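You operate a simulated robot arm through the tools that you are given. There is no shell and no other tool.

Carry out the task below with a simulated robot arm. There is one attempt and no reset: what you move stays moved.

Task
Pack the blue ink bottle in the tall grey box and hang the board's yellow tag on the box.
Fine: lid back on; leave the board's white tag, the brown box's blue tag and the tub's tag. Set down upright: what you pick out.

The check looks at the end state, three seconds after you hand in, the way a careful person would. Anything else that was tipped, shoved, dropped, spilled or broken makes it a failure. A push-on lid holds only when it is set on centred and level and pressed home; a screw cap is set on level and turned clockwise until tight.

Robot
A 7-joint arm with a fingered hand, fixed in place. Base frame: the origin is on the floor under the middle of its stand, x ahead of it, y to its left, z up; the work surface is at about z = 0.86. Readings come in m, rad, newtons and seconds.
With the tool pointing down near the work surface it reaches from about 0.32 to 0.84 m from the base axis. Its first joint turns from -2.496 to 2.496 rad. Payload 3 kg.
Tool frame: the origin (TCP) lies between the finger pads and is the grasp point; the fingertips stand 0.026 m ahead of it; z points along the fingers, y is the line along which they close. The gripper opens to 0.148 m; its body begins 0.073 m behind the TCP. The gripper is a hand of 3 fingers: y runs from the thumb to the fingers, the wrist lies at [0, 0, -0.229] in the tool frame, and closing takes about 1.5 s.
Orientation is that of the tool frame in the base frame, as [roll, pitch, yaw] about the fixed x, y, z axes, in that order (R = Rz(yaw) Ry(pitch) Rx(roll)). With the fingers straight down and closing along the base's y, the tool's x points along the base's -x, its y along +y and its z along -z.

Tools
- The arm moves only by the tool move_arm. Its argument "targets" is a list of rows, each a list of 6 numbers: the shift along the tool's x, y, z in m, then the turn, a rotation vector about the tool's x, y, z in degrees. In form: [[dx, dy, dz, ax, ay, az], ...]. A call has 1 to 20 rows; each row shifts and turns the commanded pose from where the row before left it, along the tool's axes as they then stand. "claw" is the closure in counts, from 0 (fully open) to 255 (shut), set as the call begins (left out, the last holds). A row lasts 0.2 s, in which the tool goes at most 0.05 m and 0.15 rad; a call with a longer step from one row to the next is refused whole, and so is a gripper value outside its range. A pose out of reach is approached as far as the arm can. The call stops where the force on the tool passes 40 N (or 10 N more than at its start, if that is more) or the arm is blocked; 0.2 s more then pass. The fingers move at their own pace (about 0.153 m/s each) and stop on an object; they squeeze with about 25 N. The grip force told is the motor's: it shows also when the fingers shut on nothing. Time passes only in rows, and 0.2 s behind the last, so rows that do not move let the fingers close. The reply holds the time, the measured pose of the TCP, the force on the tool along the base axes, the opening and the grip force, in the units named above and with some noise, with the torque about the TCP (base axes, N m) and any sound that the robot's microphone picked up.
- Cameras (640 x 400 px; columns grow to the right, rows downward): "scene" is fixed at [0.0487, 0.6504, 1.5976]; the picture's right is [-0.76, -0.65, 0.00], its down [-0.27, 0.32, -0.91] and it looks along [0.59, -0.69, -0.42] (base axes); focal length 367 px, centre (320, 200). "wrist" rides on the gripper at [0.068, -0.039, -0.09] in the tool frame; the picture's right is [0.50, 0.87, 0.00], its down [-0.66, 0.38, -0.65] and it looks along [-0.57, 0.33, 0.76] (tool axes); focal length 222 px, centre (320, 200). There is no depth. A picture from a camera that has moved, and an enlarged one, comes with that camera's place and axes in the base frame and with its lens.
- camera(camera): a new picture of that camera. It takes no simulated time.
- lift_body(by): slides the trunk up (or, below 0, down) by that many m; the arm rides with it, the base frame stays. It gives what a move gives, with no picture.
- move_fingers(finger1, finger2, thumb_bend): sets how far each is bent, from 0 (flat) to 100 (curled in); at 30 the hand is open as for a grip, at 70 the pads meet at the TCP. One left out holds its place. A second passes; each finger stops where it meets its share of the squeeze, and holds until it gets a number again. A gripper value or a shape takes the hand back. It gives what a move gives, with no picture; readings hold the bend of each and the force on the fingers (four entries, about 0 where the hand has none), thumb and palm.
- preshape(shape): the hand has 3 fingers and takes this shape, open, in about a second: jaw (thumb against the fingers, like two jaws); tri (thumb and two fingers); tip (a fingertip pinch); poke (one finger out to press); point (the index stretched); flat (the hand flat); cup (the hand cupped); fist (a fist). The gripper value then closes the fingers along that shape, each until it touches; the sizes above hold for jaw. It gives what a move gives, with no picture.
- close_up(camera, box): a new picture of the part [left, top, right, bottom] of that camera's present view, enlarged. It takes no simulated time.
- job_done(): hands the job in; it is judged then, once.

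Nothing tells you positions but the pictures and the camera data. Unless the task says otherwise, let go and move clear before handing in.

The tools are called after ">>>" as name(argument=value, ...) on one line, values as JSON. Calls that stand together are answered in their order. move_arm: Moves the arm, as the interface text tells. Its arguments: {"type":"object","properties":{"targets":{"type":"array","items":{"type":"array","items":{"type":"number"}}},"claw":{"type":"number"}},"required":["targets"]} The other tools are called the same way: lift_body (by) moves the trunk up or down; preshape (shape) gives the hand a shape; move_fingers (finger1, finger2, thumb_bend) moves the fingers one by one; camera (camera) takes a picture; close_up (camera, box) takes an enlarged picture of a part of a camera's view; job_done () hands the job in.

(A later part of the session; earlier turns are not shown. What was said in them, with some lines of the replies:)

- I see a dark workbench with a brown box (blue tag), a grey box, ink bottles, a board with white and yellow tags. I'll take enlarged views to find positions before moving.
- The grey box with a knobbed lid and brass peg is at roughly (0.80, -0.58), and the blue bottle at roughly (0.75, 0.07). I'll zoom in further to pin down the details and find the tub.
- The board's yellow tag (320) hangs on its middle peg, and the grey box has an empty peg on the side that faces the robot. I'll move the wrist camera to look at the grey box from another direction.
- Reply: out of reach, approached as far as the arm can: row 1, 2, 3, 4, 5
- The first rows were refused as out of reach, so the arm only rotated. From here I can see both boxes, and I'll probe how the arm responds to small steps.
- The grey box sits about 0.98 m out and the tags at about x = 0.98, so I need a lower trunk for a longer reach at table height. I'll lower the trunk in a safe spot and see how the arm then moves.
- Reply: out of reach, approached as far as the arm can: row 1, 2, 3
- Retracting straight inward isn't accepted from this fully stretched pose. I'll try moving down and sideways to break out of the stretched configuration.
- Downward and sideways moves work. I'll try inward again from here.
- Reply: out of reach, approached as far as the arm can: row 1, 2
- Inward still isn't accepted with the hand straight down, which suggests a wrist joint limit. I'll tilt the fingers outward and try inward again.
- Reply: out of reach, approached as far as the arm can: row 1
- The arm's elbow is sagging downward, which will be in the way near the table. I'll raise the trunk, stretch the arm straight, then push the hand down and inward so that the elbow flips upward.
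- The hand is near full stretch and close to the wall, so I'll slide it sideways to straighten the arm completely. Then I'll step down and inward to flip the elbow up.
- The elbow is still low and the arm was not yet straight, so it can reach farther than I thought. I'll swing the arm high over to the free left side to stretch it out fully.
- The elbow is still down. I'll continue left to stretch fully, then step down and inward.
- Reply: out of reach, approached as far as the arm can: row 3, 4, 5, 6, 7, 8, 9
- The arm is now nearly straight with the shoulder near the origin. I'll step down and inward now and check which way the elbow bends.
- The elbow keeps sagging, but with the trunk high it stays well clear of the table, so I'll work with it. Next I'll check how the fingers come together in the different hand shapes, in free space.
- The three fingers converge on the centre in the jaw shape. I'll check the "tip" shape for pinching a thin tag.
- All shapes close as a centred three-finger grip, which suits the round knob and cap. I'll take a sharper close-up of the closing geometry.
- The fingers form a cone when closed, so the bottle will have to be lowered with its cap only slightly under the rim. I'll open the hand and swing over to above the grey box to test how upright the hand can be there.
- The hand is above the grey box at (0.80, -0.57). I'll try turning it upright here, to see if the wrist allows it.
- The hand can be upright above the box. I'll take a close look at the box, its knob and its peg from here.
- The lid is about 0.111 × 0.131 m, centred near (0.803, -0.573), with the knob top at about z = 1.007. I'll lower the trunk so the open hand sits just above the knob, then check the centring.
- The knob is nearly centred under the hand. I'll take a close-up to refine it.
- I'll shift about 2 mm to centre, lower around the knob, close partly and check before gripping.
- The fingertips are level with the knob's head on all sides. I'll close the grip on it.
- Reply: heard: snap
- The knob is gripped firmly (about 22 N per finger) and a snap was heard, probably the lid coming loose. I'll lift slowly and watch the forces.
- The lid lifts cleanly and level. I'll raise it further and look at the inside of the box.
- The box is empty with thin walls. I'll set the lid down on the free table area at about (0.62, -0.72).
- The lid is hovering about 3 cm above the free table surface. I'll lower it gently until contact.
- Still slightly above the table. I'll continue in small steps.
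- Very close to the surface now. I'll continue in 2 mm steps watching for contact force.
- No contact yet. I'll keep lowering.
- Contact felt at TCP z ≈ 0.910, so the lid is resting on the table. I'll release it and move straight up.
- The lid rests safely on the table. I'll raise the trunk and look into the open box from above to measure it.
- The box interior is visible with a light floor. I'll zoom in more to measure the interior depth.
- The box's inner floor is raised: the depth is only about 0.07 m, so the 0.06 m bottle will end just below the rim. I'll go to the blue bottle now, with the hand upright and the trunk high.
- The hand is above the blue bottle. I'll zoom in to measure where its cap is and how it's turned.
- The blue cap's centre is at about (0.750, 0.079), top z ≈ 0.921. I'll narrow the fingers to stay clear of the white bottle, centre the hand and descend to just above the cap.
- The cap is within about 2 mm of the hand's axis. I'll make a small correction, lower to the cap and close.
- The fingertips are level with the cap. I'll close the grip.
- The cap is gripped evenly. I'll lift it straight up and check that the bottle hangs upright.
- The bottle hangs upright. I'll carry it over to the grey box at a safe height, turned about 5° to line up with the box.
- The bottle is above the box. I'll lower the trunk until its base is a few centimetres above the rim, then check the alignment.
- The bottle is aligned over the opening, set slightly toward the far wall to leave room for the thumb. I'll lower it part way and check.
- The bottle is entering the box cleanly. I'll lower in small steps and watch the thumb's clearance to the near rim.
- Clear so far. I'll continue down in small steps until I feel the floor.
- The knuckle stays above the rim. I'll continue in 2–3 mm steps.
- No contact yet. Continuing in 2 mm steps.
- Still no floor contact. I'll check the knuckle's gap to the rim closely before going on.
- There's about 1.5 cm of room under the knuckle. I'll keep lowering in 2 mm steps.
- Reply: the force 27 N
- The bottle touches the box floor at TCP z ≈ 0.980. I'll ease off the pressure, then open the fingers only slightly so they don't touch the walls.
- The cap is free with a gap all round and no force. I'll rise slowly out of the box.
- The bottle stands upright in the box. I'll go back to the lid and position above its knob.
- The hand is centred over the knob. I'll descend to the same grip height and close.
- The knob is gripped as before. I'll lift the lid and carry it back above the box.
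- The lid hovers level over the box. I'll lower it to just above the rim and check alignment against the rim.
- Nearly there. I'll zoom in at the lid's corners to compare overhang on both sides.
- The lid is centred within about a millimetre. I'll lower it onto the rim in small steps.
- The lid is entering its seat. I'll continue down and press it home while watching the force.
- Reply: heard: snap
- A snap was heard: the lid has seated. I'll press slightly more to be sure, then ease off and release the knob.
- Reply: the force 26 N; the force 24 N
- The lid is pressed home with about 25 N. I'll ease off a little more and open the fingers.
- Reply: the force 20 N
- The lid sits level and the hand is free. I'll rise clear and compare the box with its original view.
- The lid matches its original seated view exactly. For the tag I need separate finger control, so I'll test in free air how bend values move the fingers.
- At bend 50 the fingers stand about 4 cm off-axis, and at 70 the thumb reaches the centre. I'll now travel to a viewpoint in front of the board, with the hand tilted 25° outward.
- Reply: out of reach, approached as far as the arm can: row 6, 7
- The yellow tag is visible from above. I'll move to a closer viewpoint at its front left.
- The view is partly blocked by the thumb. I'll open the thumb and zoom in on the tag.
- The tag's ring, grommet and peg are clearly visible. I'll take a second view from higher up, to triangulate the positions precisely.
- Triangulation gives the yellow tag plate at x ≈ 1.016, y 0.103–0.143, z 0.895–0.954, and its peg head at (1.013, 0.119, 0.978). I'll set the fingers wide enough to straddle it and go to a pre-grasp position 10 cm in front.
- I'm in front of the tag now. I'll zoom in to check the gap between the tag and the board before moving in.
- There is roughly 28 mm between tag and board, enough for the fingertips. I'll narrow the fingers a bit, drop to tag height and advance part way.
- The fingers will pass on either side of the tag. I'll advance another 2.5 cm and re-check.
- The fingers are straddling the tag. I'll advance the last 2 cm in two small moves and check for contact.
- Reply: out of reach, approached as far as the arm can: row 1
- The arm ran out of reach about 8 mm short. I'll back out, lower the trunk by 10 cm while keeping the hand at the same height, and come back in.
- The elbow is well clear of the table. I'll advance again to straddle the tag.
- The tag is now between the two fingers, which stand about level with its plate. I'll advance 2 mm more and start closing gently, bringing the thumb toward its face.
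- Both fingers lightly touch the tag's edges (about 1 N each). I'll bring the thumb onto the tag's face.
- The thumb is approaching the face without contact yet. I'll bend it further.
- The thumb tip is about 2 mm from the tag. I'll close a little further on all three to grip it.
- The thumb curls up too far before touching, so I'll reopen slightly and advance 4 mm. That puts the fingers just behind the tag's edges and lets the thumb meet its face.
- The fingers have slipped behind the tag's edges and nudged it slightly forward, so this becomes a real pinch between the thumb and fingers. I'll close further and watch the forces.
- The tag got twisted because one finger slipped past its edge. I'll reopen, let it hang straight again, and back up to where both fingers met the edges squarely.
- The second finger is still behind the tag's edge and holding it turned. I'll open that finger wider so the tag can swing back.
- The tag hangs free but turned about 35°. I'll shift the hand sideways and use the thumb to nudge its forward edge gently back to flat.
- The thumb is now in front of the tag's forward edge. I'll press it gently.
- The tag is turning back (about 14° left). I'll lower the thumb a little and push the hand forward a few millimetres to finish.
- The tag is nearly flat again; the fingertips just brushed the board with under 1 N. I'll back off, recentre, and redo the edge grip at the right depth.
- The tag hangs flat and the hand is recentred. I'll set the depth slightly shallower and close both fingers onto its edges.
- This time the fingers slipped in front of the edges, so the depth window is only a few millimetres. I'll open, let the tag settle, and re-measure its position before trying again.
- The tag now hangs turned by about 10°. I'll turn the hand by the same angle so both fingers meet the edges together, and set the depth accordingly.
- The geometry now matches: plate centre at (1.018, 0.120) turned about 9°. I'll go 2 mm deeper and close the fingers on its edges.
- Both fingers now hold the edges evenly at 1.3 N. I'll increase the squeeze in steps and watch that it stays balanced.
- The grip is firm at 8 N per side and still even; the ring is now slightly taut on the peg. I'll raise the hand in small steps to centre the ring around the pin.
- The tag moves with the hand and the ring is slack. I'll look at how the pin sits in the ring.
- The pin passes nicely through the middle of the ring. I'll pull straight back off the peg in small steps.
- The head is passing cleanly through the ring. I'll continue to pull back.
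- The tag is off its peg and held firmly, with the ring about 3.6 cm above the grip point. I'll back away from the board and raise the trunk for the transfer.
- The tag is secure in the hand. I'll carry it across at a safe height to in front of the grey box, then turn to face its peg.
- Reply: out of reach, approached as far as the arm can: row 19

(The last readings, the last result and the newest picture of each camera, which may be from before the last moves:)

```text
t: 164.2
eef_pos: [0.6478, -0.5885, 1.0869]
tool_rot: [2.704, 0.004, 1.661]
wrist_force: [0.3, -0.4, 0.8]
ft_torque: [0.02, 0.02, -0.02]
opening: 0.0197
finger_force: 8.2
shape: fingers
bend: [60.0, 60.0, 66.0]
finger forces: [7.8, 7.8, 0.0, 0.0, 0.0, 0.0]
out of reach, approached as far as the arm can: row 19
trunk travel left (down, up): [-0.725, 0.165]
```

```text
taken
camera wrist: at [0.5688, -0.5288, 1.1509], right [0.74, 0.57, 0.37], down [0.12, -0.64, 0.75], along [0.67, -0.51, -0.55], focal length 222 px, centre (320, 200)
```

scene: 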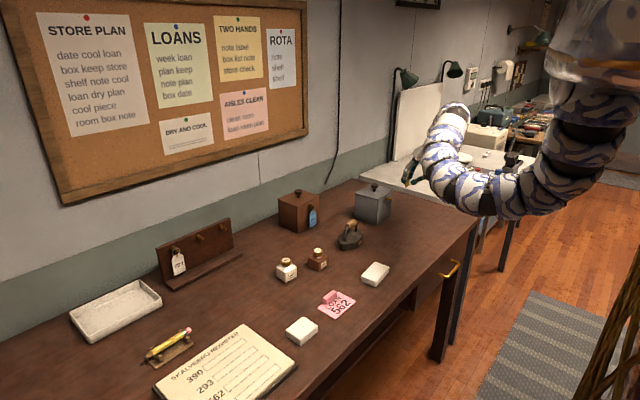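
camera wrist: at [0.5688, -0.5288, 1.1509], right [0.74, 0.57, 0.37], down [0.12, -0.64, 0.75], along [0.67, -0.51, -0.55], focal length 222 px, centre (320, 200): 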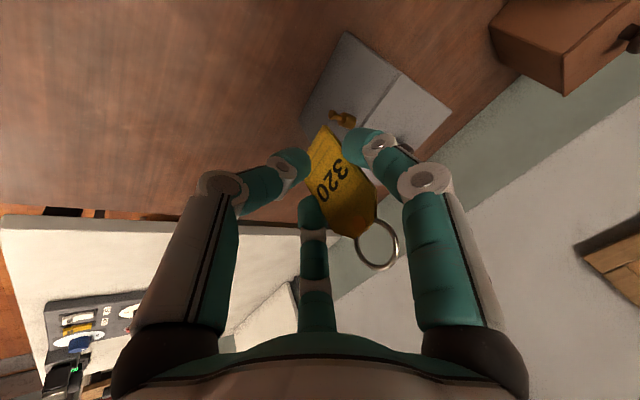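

I'm in front of the grey box with the tag. I'll zoom in to locate the peg and the ring from here.

>>> close_up(camera="wrist", box=[290, 20, 460, 130])

>>> close_up(camera="wrist", box=[290, 110, 430, 290])

>>> close_up(camera="scene", box=[340, 130, 480, 230])

```text
3.64 times, centred on (375, 75) of wrist
camera zoom: at [0.5688, -0.5288, 1.1509], right [0.74, 0.57, 0.37], down [0.12, -0.64, 0.75], along [0.67, -0.51, -0.55], focal length 808 px, centre (120, 654)
```

zoom: 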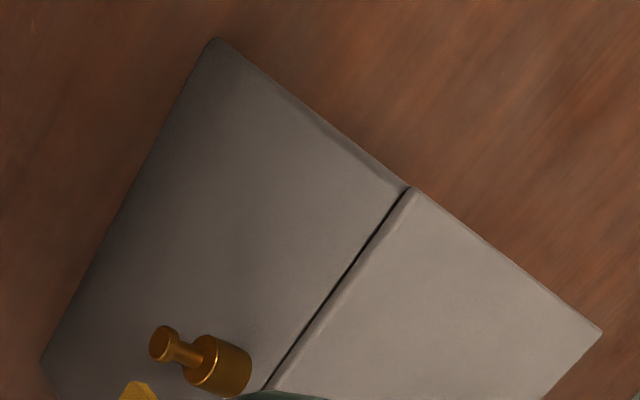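

```text
2.22 times, centred on (360, 200) of wrist
camera zoom: at [0.5688, -0.5288, 1.1509], right [0.74, 0.57, 0.37], down [0.12, -0.64, 0.75], along [0.67, -0.51, -0.55], focal length 494 px, centre (231, 200)
```

zoom: 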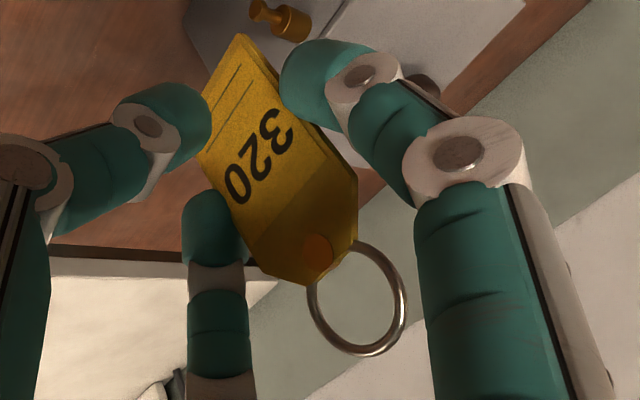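

```text
4.00 times, centred on (410, 180) of scene
camera zoom: at [0.0487, 0.6504, 1.5976], right [-0.76, -0.65, 0.0], down [-0.27, 0.32, -0.91], along [0.59, -0.69, -0.42], focal length 1469 px, centre (-40, 280)
```

zoom: 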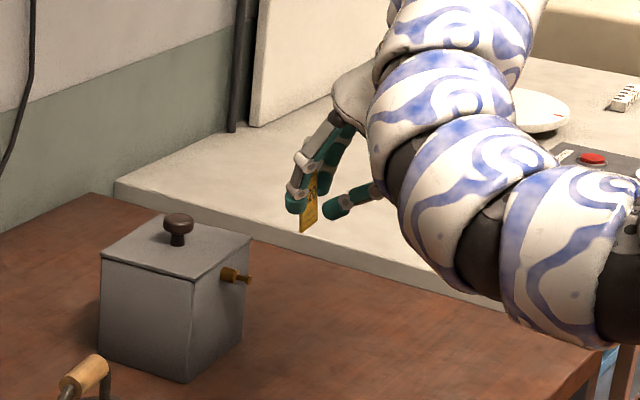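

The peg head is at about (0.719, -0.582, 0.961), and the hand is lined up with its axis. I'll lower the hand so that the ring is level with the pin, 3–4 cm in front of it.

>>> move_arm(targets=[[0, -0.0163, 0.0349, 0, 0, 0], [0, -0.0163, 0.0349, 0, 0, 0], [0, -0.0163, 0.0349, 0, 0, 0], [0, -0.0163, 0.0349, 0, 0, 0], [0, 0, 0, 0, 0, 0], [0, 0, 0, 0, 0, 0]])

>>> camera(camera="wrist")

>>> close_up(camera="wrist", box=[310, 130, 450, 280])

>>> close_up(camera="scene", box=[350, 170, 450, 240])

```text
t: 165.6
eef_pos: [0.6469, -0.5897, 0.9328]
tool_rot: [2.706, 0.0, 1.664]
wrist_force: [-0.2, 0.4, -0.4]
ft_torque: [-0.03, 0.0, 0.0]
opening: 0.0193
finger_force: 7.8
shape: fingers
bend: [60.0, 60.0, 66.0]
finger forces: [7.9, 7.9, 0.1, 0.0, 0.0, 0.0]
trunk travel left (down, up): [-0.725, 0.165]
```

```text
taken
camera wrist: at [0.5685, -0.5296, 0.9978], right [0.74, 0.57, 0.37], down [0.13, -0.65, 0.75], along [0.67, -0.51, -0.55], focal length 222 px, centre (320, 200)
```

wrist: 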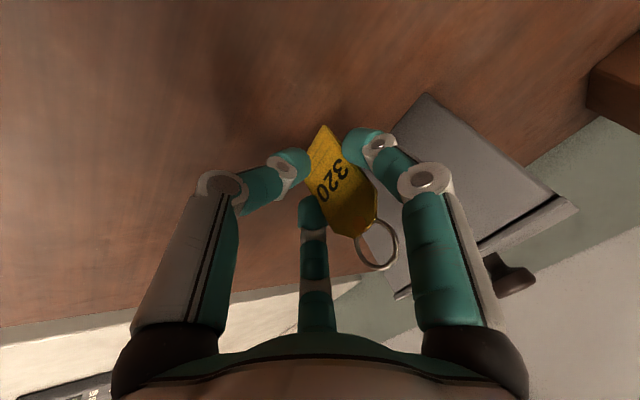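

```text
2.67 times, centred on (380, 205) of wrist
camera zoom: at [0.5685, -0.5296, 0.9978], right [0.74, 0.57, 0.37], down [0.13, -0.65, 0.75], along [0.67, -0.51, -0.55], focal length 592 px, centre (160, 187)
```

zoom: 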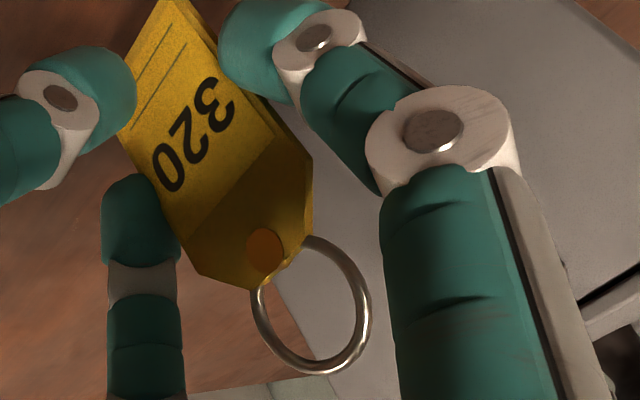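

```text
5.71 times, centred on (400, 205) of scene
camera zoom: at [0.0487, 0.6504, 1.5976], right [-0.76, -0.65, 0.0], down [-0.27, 0.32, -0.91], along [0.59, -0.69, -0.42], focal length 2098 px, centre (-137, 171)
```

zoom: 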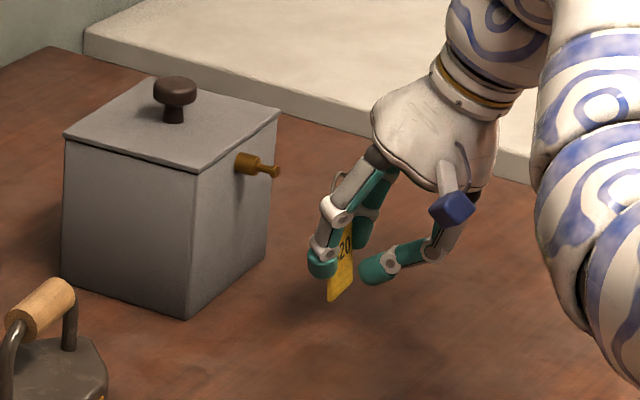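

The ring is in front of the peg. I'll zoom in on the ring and peg from the side to verify the height.

>>> close_up(camera="scene", box=[376, 185, 416, 215])

```text
13.33 times, centred on (396, 200) of scene
camera zoom: at [0.0487, 0.6504, 1.5976], right [-0.76, -0.65, 0.0], down [-0.27, 0.32, -0.91], along [0.59, -0.69, -0.42], focal length 4895 px, centre (-693, 200)
```

zoom: 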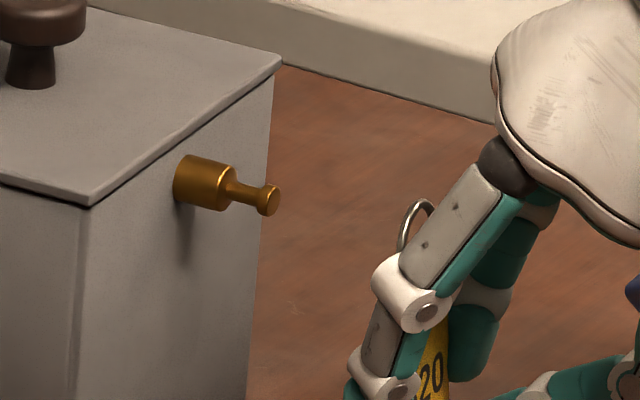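

The ring looks about 2 mm below the pin axis. I'll raise it 2 mm and move forward 3 cm, leaving a small gap, then check with the wrist camera.

>>> move_arm(targets=[[0, 0.0008, -0.0018, 0, 0, 0], [0, 0.0136, 0.0063, 0, 0, 0], [0, 0.0136, 0.0063, 0, 0, 0], [0, 0, 0, 0, 0, 0], [0, 0, 0, 0, 0, 0]])

>>> close_up(camera="wrist", box=[310, 170, 450, 290])

>>> close_up(camera="scene", box=[376, 185, 416, 215])

```text
t: 166.8
eef_pos: [0.677, -0.584, 0.9356]
tool_rot: [2.706, -0.001, 1.662]
wrist_force: [0.4, 0.2, 0.7]
ft_torque: [0.01, -0.02, -0.02]
opening: 0.0196
finger_force: 7.2
shape: fingers
bend: [60.0, 60.0, 66.0]
finger forces: [7.8, 7.7, 0.1, 0.0, 0.0, 0.0]
trunk travel left (down, up): [-0.725, 0.165]
```

```text
3.33 times, centred on (380, 230) of wrist
camera zoom: at [0.5986, -0.5251, 1.0005], right [0.74, 0.57, 0.37], down [0.13, -0.65, 0.75], along [0.67, -0.51, -0.55], focal length 740 px, centre (120, 100)
```

zoom: 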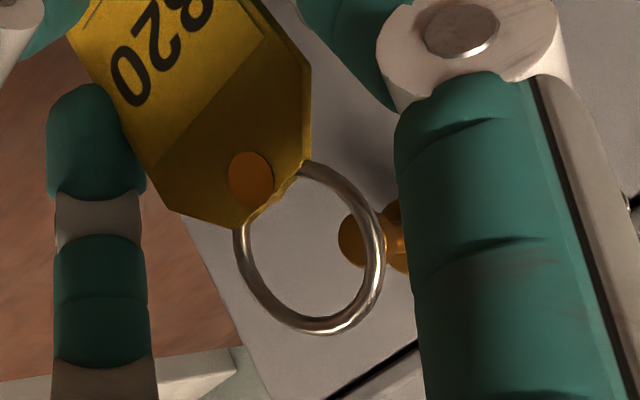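

```text
13.33 times, centred on (396, 200) of scene
camera zoom: at [0.0487, 0.6504, 1.5976], right [-0.76, -0.65, 0.0], down [-0.27, 0.32, -0.91], along [0.59, -0.69, -0.42], focal length 4895 px, centre (-693, 200)
```

zoom: 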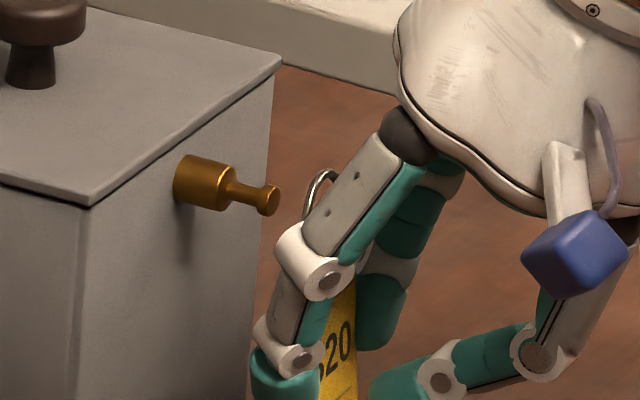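

The peg head lines up with the ring's opening to within about 2 mm. I'll push the ring over the head in small steps.

>>> move_arm(targets=[[0, 0.0054, 0.0025, 0, 0, 0], [0, 0.0054, 0.0025, 0, 0, 0], [0, 0, 0, 0, 0, 0]])

>>> close_up(camera="wrist", box=[310, 170, 450, 290])

>>> close_up(camera="scene", box=[376, 185, 416, 215])

```text
t: 167.6
eef_pos: [0.6892, -0.5839, 0.9366]
tool_rot: [2.706, -0.004, 1.662]
wrist_force: [0.6, 0.8, -0.1]
ft_torque: [0.03, 0.04, -0.01]
opening: 0.0194
finger_force: 7.2
shape: fingers
bend: [60.0, 60.0, 66.0]
finger forces: [7.9, 7.8, 0.0, 0.0, 0.0, 0.0]
trunk travel left (down, up): [-0.725, 0.165]
```

```text
3.33 times, centred on (380, 230) of wrist
camera zoom: at [0.6103, -0.5244, 1.0005], right [0.74, 0.57, 0.37], down [0.13, -0.65, 0.75], along [0.67, -0.51, -0.55], focal length 740 px, centre (120, 100)
```

zoom: 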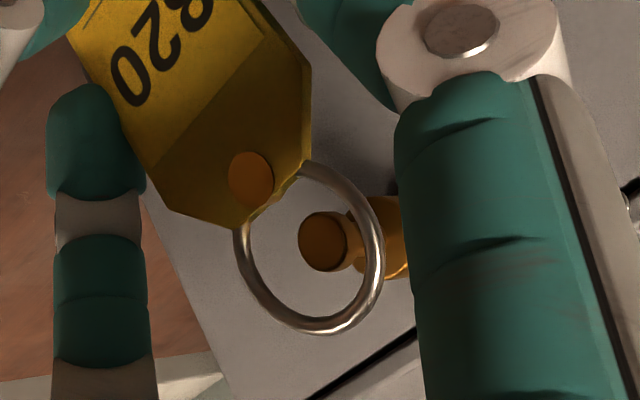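

```text
13.33 times, centred on (396, 200) of scene
camera zoom: at [0.0487, 0.6504, 1.5976], right [-0.76, -0.65, 0.0], down [-0.27, 0.32, -0.91], along [0.59, -0.69, -0.42], focal length 4895 px, centre (-693, 200)
```

zoom: 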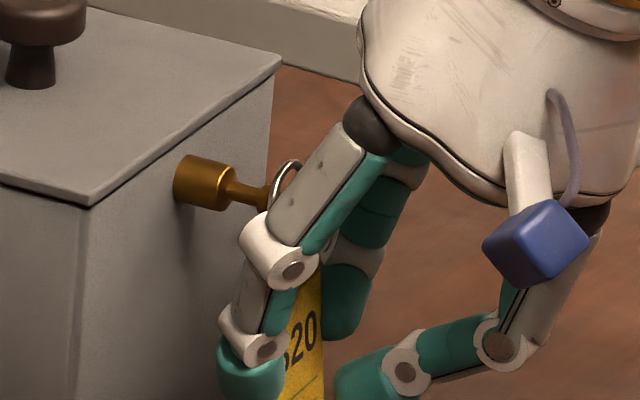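

The head is entering the ring's opening cleanly. I'll go on another 12 mm.

>>> move_arm(targets=[[0, 0.0054, 0.0025, 0, 0, 0], [0, 0.0054, 0.0025, 0, 0, 0], [0, 0, 0, 0, 0, 0]])

>>> close_up(camera="wrist", box=[310, 170, 450, 290])

>>> close_up(camera="scene", box=[370, 185, 410, 215])

```text
t: 168.4
eef_pos: [0.7016, -0.5839, 0.9351]
tool_rot: [2.707, -0.001, 1.664]
wrist_force: [0.6, -0.1, 0.4]
ft_torque: [0.0, 0.03, 0.0]
opening: 0.0194
finger_force: 8.0
shape: fingers
bend: [60.0, 60.0, 66.0]
finger forces: [7.8, 7.8, 0.1, 0.1, 0.0, 0.0]
trunk travel left (down, up): [-0.725, 0.165]
```

```text
3.33 times, centred on (380, 230) of wrist
camera zoom: at [0.6227, -0.5233, 0.9994], right [0.74, 0.57, 0.37], down [0.13, -0.65, 0.75], along [0.67, -0.51, -0.55], focal length 740 px, centre (120, 100)
```

zoom: 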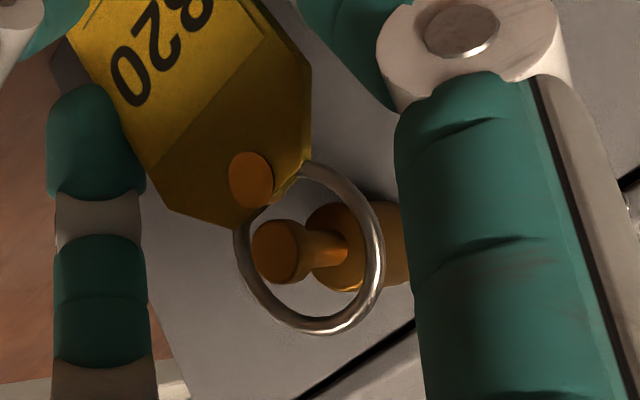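

```text
13.33 times, centred on (390, 200) of scene
camera zoom: at [0.0487, 0.6504, 1.5976], right [-0.76, -0.65, 0.0], down [-0.27, 0.32, -0.91], along [0.59, -0.69, -0.42], focal length 4895 px, centre (-613, 200)
```

zoom: 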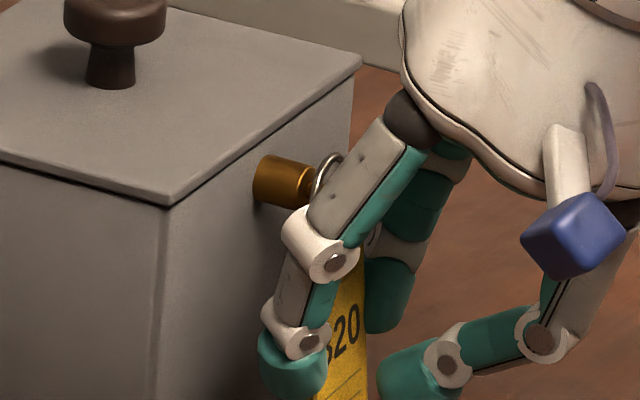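

The ring is now around the pin, behind the head, just as it hung on the board. I'll lower it until the ring rests on the pin.

>>> move_arm(targets=[[0, -0.0013, 0.0027, 0, 0, 0], [0, -0.0008, 0.0018, 0, 0, 0], [0, 0, 0, 0, 0, 0]])

>>> close_up(camera="wrist", box=[310, 170, 450, 290])

>>> move_arm(targets=[[0, -0.0008, 0.0018, 0, 0, 0], [0, 0, 0, 0, 0, 0]])

>>> close_up(camera="wrist", box=[310, 170, 450, 290])

```text
t: 169.2
eef_pos: [0.7022, -0.5837, 0.9309]
tool_rot: [2.707, 0.0, 1.663]
wrist_force: [-0.2, 0.4, -0.6]
ft_torque: [0.02, -0.01, 0.01]
opening: 0.0194
finger_force: 7.3
shape: fingers
bend: [60.0, 60.0, 66.0]
finger forces: [7.8, 7.7, 0.1, 0.0, 0.0, 0.0]
trunk travel left (down, up): [-0.725, 0.165]
```

```text
3.33 times, centred on (380, 230) of wrist
camera zoom: at [0.6226, -0.5232, 0.9952], right [0.73, 0.57, 0.37], down [0.13, -0.65, 0.75], along [0.67, -0.51, -0.55], focal length 740 px, centre (120, 100)
```

zoom: 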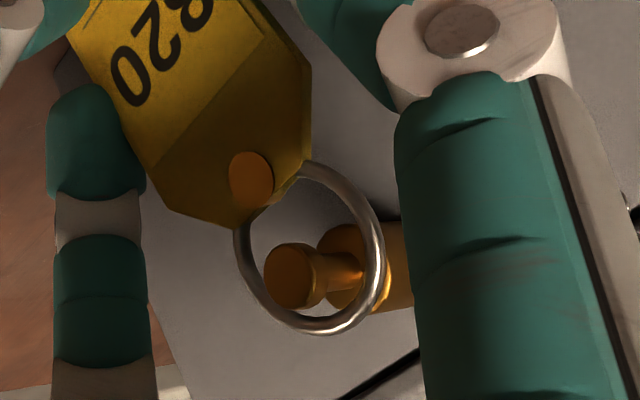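

```text
t: 169.8
eef_pos: [0.7025, -0.5858, 0.9291]
tool_rot: [2.703, 0.0, 1.665]
wrist_force: [0.2, 0.0, 1.0]
ft_torque: [0.02, 0.04, -0.01]
opening: 0.0198
finger_force: 8.4
shape: fingers
bend: [60.0, 60.0, 66.0]
finger forces: [7.7, 7.8, 0.0, 0.0, 0.0, 0.0]
trunk travel left (down, up): [-0.725, 0.165]
```

```text
3.33 times, centred on (380, 230) of wrist
camera zoom: at [0.6223, -0.5238, 0.9929], right [0.74, 0.57, 0.37], down [0.13, -0.65, 0.75], along [0.67, -0.51, -0.55], focal length 740 px, centre (120, 100)
```

zoom: 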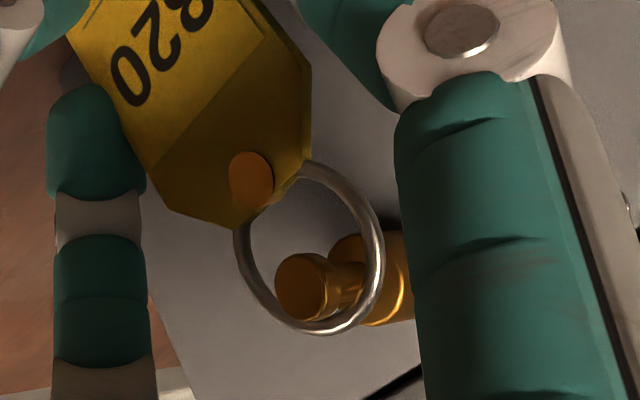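

The pin is near the top of the ring. One more small step down to let it take the weight.

>>> move_arm(targets=[[0, -0.0006, 0.0014, 0, 0, 0], [0, 0, 0, 0, 0, 0]])

>>> close_up(camera="wrist", box=[310, 170, 450, 290])

>>> close_up(camera="scene", box=[370, 185, 410, 215])

```text
t: 170.4
eef_pos: [0.7015, -0.5836, 0.9262]
tool_rot: [2.705, 0.0, 1.662]
wrist_force: [0.7, 1.4, 1.9]
ft_torque: [0.03, -0.02, 0.0]
opening: 0.0197
finger_force: 7.8
shape: fingers
bend: [60.0, 60.0, 66.0]
finger forces: [7.9, 7.9, 0.0, 0.1, 0.0, 0.0]
trunk travel left (down, up): [-0.725, 0.165]
```

```text
3.33 times, centred on (380, 230) of wrist
camera zoom: at [0.6225, -0.5235, 0.9915], right [0.73, 0.57, 0.37], down [0.13, -0.65, 0.75], along [0.67, -0.51, -0.55], focal length 740 px, centre (120, 100)
```

zoom: 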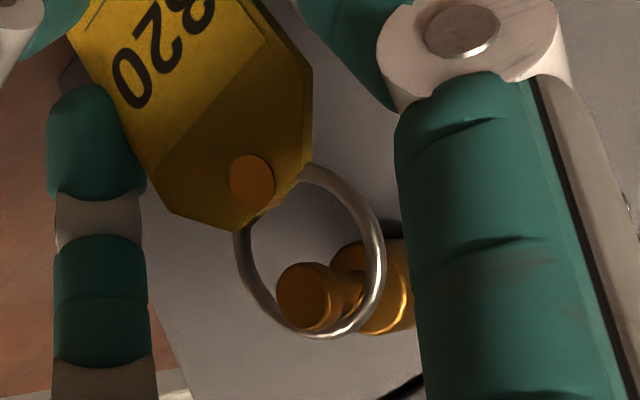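

```text
13.33 times, centred on (390, 200) of scene
camera zoom: at [0.0487, 0.6504, 1.5976], right [-0.76, -0.65, 0.0], down [-0.27, 0.32, -0.91], along [0.59, -0.69, -0.42], focal length 4895 px, centre (-613, 200)
```

zoom: 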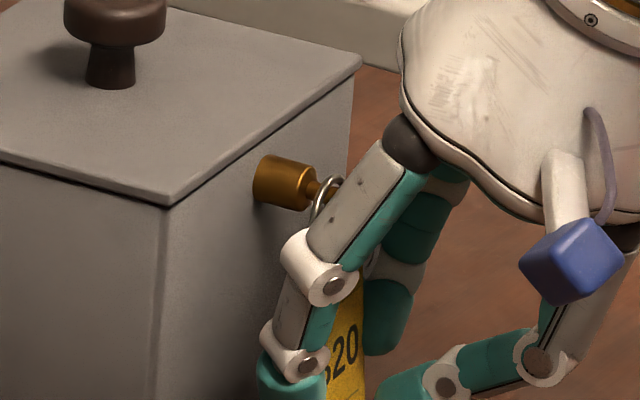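

The ring now rests on the pin with about 2 N. I'll open the fingers gently, only a few millimetres.

>>> move_fingers(finger1=58, finger2=58, thumb_bend=60)

>>> move_fingers(finger1=55, finger2=55)

>>> close_up(camera="wrist", box=[280, 110, 450, 290])

>>> close_up(camera="scene", box=[370, 185, 410, 215])

```text
t: 171.4
eef_pos: [0.7016, -0.5834, 0.9267]
tool_rot: [2.706, -0.003, 1.662]
wrist_force: [-0.5, 0.0, -0.7]
ft_torque: [0.01, -0.01, 0.03]
opening: 0.0343
finger_force: 0.7
shape: fingers
bend: [57.0, 57.0, 60.0]
finger forces: [0.3, 0.3, 0.1, 0.0, 0.1, 0.1]
trunk travel left (down, up): [-0.725, 0.165]
```

```text
t: 172.4
eef_pos: [0.7006, -0.5849, 0.9272]
tool_rot: [2.706, -0.002, 1.662]
wrist_force: [0.9, -0.3, -0.2]
ft_torque: [0.02, -0.01, 0.0]
opening: 0.0375
finger_force: 0.0
shape: fingers
bend: [55.0, 55.0, 60.0]
finger forces: [0.1, 0.0, 0.0, 0.0, 0.1, 0.1]
trunk travel left (down, up): [-0.725, 0.165]
```

```text
2.22 times, centred on (365, 200) of wrist
camera zoom: at [0.6224, -0.5237, 0.9913], right [0.74, 0.57, 0.37], down [0.13, -0.65, 0.75], along [0.67, -0.51, -0.55], focal length 494 px, centre (220, 200)
```

zoom: 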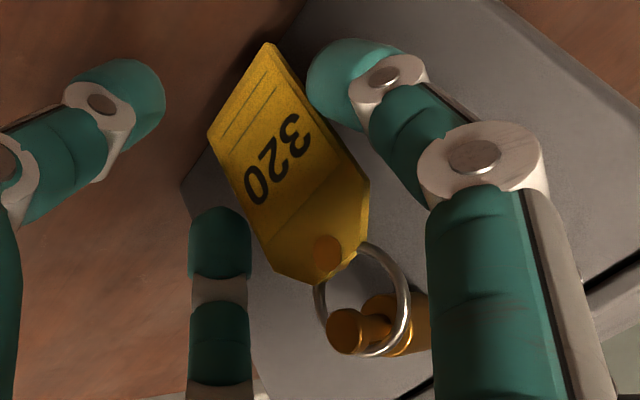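

```text
13.33 times, centred on (390, 200) of scene
camera zoom: at [0.0487, 0.6504, 1.5976], right [-0.76, -0.65, 0.0], down [-0.27, 0.32, -0.91], along [0.59, -0.69, -0.42], focal length 4895 px, centre (-613, 200)
```

zoom: 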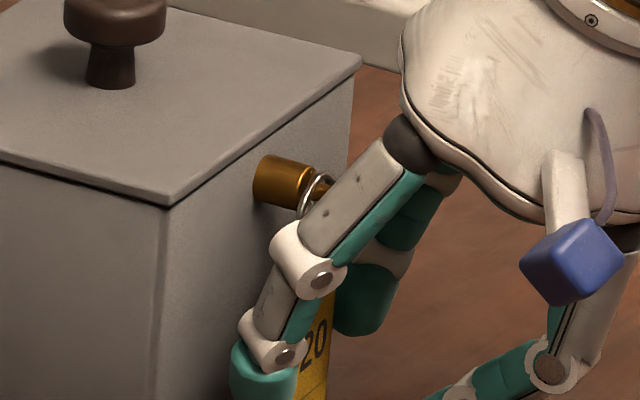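

The tag hangs from the box's peg on its own. I'll open a touch more for clearance, then back straight away from it.

>>> move_fingers(finger1=53, finger2=53, thumb_bend=45)

>>> move_arm(targets=[[0, -0.0054, -0.0025, 0, 0, 0], [0, -0.0091, -0.0042, 0, 0, 0], [0, -0.0091, -0.0042, 0, 0, 0], [0, 0, 0, 0, 0, 0]])

>>> close_up(camera="wrist", box=[280, 110, 450, 290])

>>> close_up(camera="scene", box=[365, 180, 415, 220])

```text
t: 173.4
eef_pos: [0.701, -0.5836, 0.9273]
tool_rot: [2.704, -0.001, 1.663]
wrist_force: [0.3, -0.4, 0.4]
ft_torque: [0.03, 0.03, 0.02]
opening: 0.065
finger_force: 0.0
shape: fingers
bend: [53.0, 53.0, 45.0]
finger forces: [0.0, 0.0, 0.2, 0.0, 0.1, 0.0]
trunk travel left (down, up): [-0.725, 0.165]
```

```text
t: 174.4
eef_pos: [0.6759, -0.5843, 0.9281]
tool_rot: [2.706, -0.002, 1.663]
wrist_force: [0.3, -1.1, -0.6]
ft_torque: [0.03, 0.0, -0.01]
opening: 0.0654
finger_force: 0.0
shape: fingers
bend: [53.0, 53.0, 45.0]
finger forces: [0.0, 0.0, 0.1, 0.0, 0.0, 0.0]
trunk travel left (down, up): [-0.725, 0.165]
```

```text
2.22 times, centred on (365, 200) of wrist
camera zoom: at [0.5966, -0.5255, 0.9922], right [0.74, 0.57, 0.37], down [0.13, -0.65, 0.75], along [0.67, -0.51, -0.55], focal length 494 px, centre (220, 200)
```

zoom: 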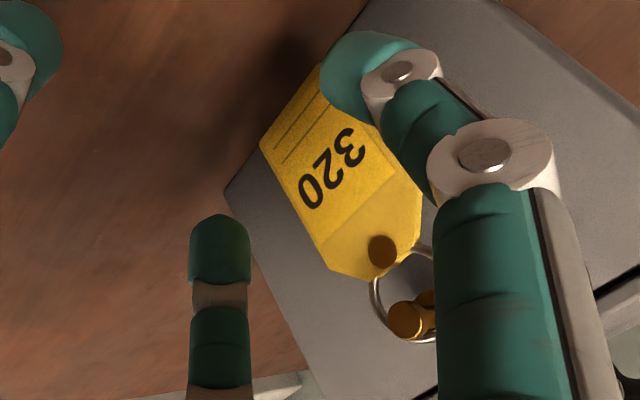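

```text
10.00 times, centred on (390, 200) of scene
camera zoom: at [0.0487, 0.6504, 1.5976], right [-0.76, -0.65, 0.0], down [-0.27, 0.32, -0.91], along [0.59, -0.69, -0.42], focal length 3672 px, centre (-380, 200)
```

zoom: 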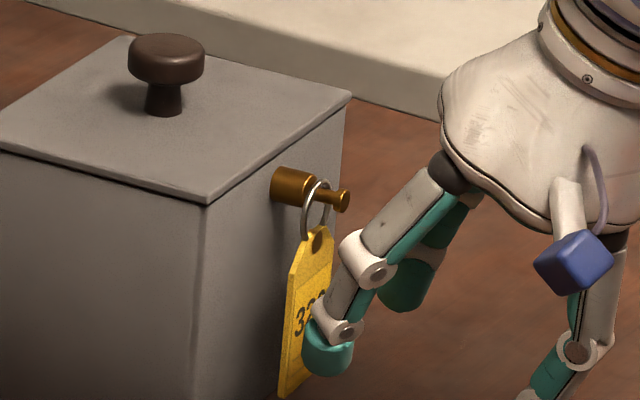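

The yellow tag hangs on the box's peg behind its head. I'll back away further and raise the arm clear.

>>> move_arm(targets=[[0, -0.0227, -0.0106, 0, 0, 0], [0, -0.0227, -0.0106, 0, 0, 0], [0, -0.0181, -0.0085, 0, 0, 0], [0, 0, 0, 0, 0, 0]])

>>> lift_body(by=0.16)

>>> camera(camera="scene")

>>> close_up(camera="scene", box=[345, 170, 415, 235])

>>> camera(camera="wrist")

```text
t: 175.4
eef_pos: [0.6066, -0.5908, 0.9263]
tool_rot: [2.704, -0.001, 1.662]
wrist_force: [-0.1, 0.8, -0.5]
ft_torque: [-0.01, -0.01, 0.0]
opening: 0.0656
finger_force: 0.1
shape: fingers
bend: [53.0, 53.0, 45.0]
finger forces: [0.0, 0.0, 0.1, 0.0, 0.0, 0.1]
trunk travel left (down, up): [-0.725, 0.165]
```

```text
t: 177.2
eef_pos: [0.6067, -0.5909, 1.0866]
tool_rot: [2.705, -0.002, 1.664]
wrist_force: [0.9, 0.0, -0.2]
ft_torque: [-0.02, 0.01, -0.03]
opening: 0.0654
finger_force: 0.1
shape: fingers
bend: [53.0, 53.0, 45.0]
finger forces: [0.0, 0.1, 0.1, 0.0, 0.0, 0.0]
trunk travel left (down, up): [-0.885, 0.005]
```

```text
taken
```

scene: 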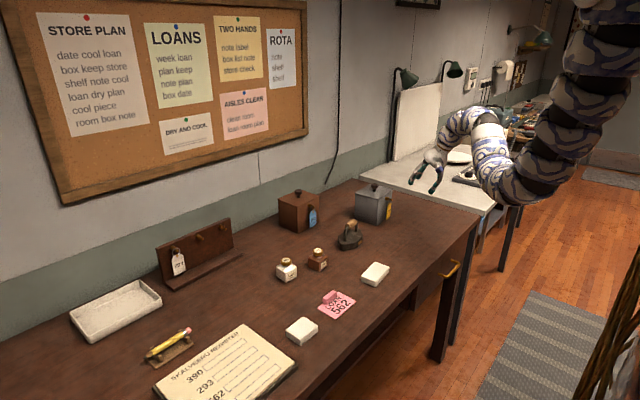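

```text
6.15 times, centred on (380, 202) of scene
camera zoom: at [0.0487, 0.6504, 1.5976], right [-0.76, -0.65, 0.0], down [-0.27, 0.32, -0.91], along [0.59, -0.69, -0.42], focal length 2259 px, centre (-49, 185)
```

zoom: 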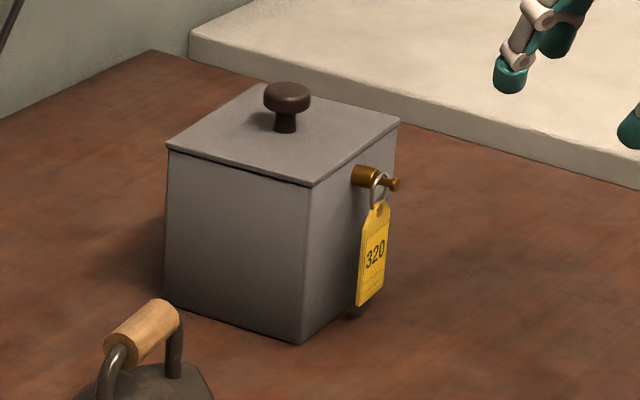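

```text
taken
camera wrist: at [0.5274, -0.5314, 1.1515], right [0.74, 0.57, 0.37], down [0.13, -0.65, 0.75], along [0.67, -0.51, -0.55], focal length 222 px, centre (320, 200)
```

wrist: 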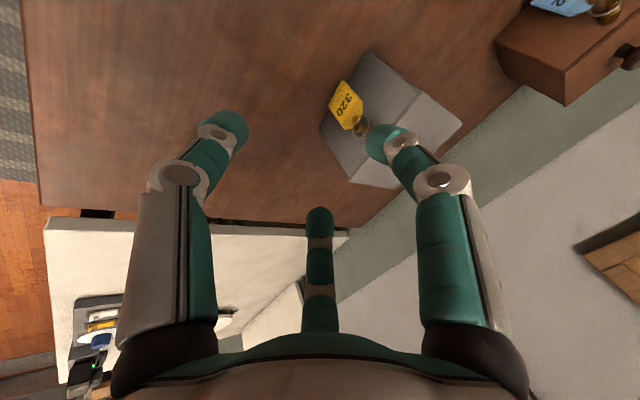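

The lid is on and the yellow tag hangs on the grey box. I'll compare the board and other objects with the first pictures.

>>> close_up(camera="scene", box=[140, 200, 300, 300])

>>> close_up(camera="scene", box=[260, 160, 420, 260])

>>> close_up(camera="scene", box=[190, 225, 230, 275])

>>> close_up(camera="scene", box=[376, 185, 406, 215])

```text
4.00 times, centred on (220, 250) of scene
camera zoom: at [0.0487, 0.6504, 1.5976], right [-0.76, -0.65, 0.0], down [-0.27, 0.32, -0.91], along [0.59, -0.69, -0.42], focal length 1469 px, centre (720, 0)
```

zoom: 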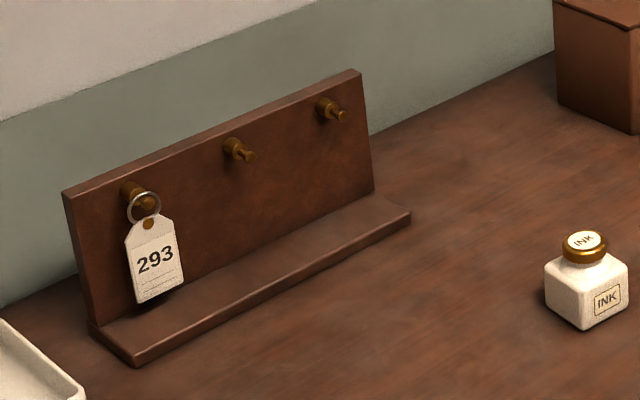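

```text
4.00 times, centred on (340, 210) of scene
camera zoom: at [0.0487, 0.6504, 1.5976], right [-0.76, -0.65, 0.0], down [-0.27, 0.32, -0.91], along [0.59, -0.69, -0.42], focal length 1469 px, centre (240, 160)
```

zoom: 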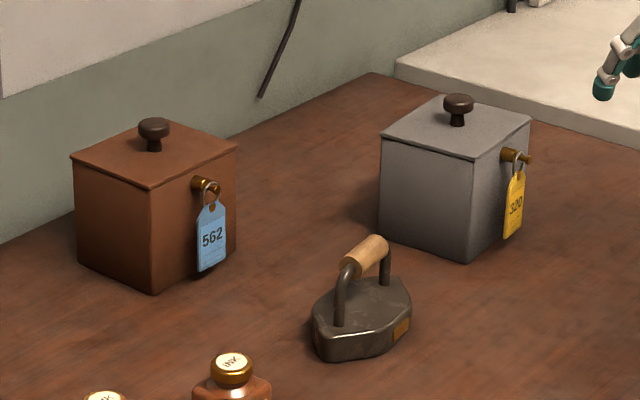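

```text
8.00 times, centred on (210, 250) of scene
camera zoom: at [0.0487, 0.6504, 1.5976], right [-0.76, -0.65, 0.0], down [-0.27, 0.32, -0.91], along [0.59, -0.69, -0.42], focal length 2937 px, centre (1200, -200)
```

zoom: 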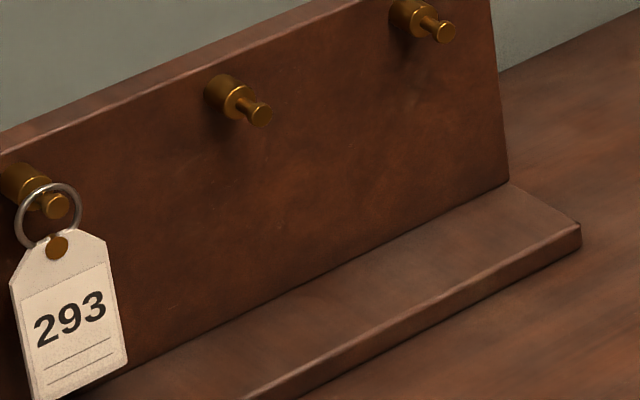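

```text
13.33 times, centred on (391, 200) of scene
camera zoom: at [0.0487, 0.6504, 1.5976], right [-0.76, -0.65, 0.0], down [-0.27, 0.32, -0.91], along [0.59, -0.69, -0.42], focal length 4895 px, centre (-627, 200)
```

zoom: 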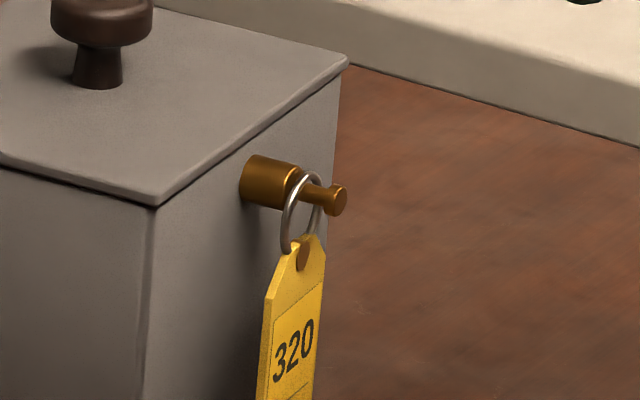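

The board and its white tag, the brown box with its blue tag, the iron, and the ink bottles in these views match the first pictures. The lid sits level on the grey box, the blue bottle is inside, and the yellow tag hangs securely on the box's peg. The hand is clear, so I'm handing in.

>>> job_done()

```text
The job is handed in.
```

The blue ink bottle is packed upright in the tall grey box, and the board's yellow tag (320) now hangs on that box's peg. I've handed the job in, but no verdict has come back yet.

- **Lid:** it is back on level. I heard it snap as it seated, then pressed it to about 25 N. In the picture taken right after, it lines up with where it started.
- **Left alone:** the board's white tag and the brown box's blue tag still hang where they were. I never saw a tub in any picture, so I couldn't check its tag, but I didn't touch anything that looked like one.
- **Tag pickup:** it took several tries. The yellow tag was twisted and straightened on its peg before I got a good grip, and the fingertips brushed the board at under 1 N. The board looks unmoved.
- **Other objects:** the board, brown box, iron and bottles in the final close-ups match the first pictures. I didn't re-check the register, the pencil and the rest at that zoom.
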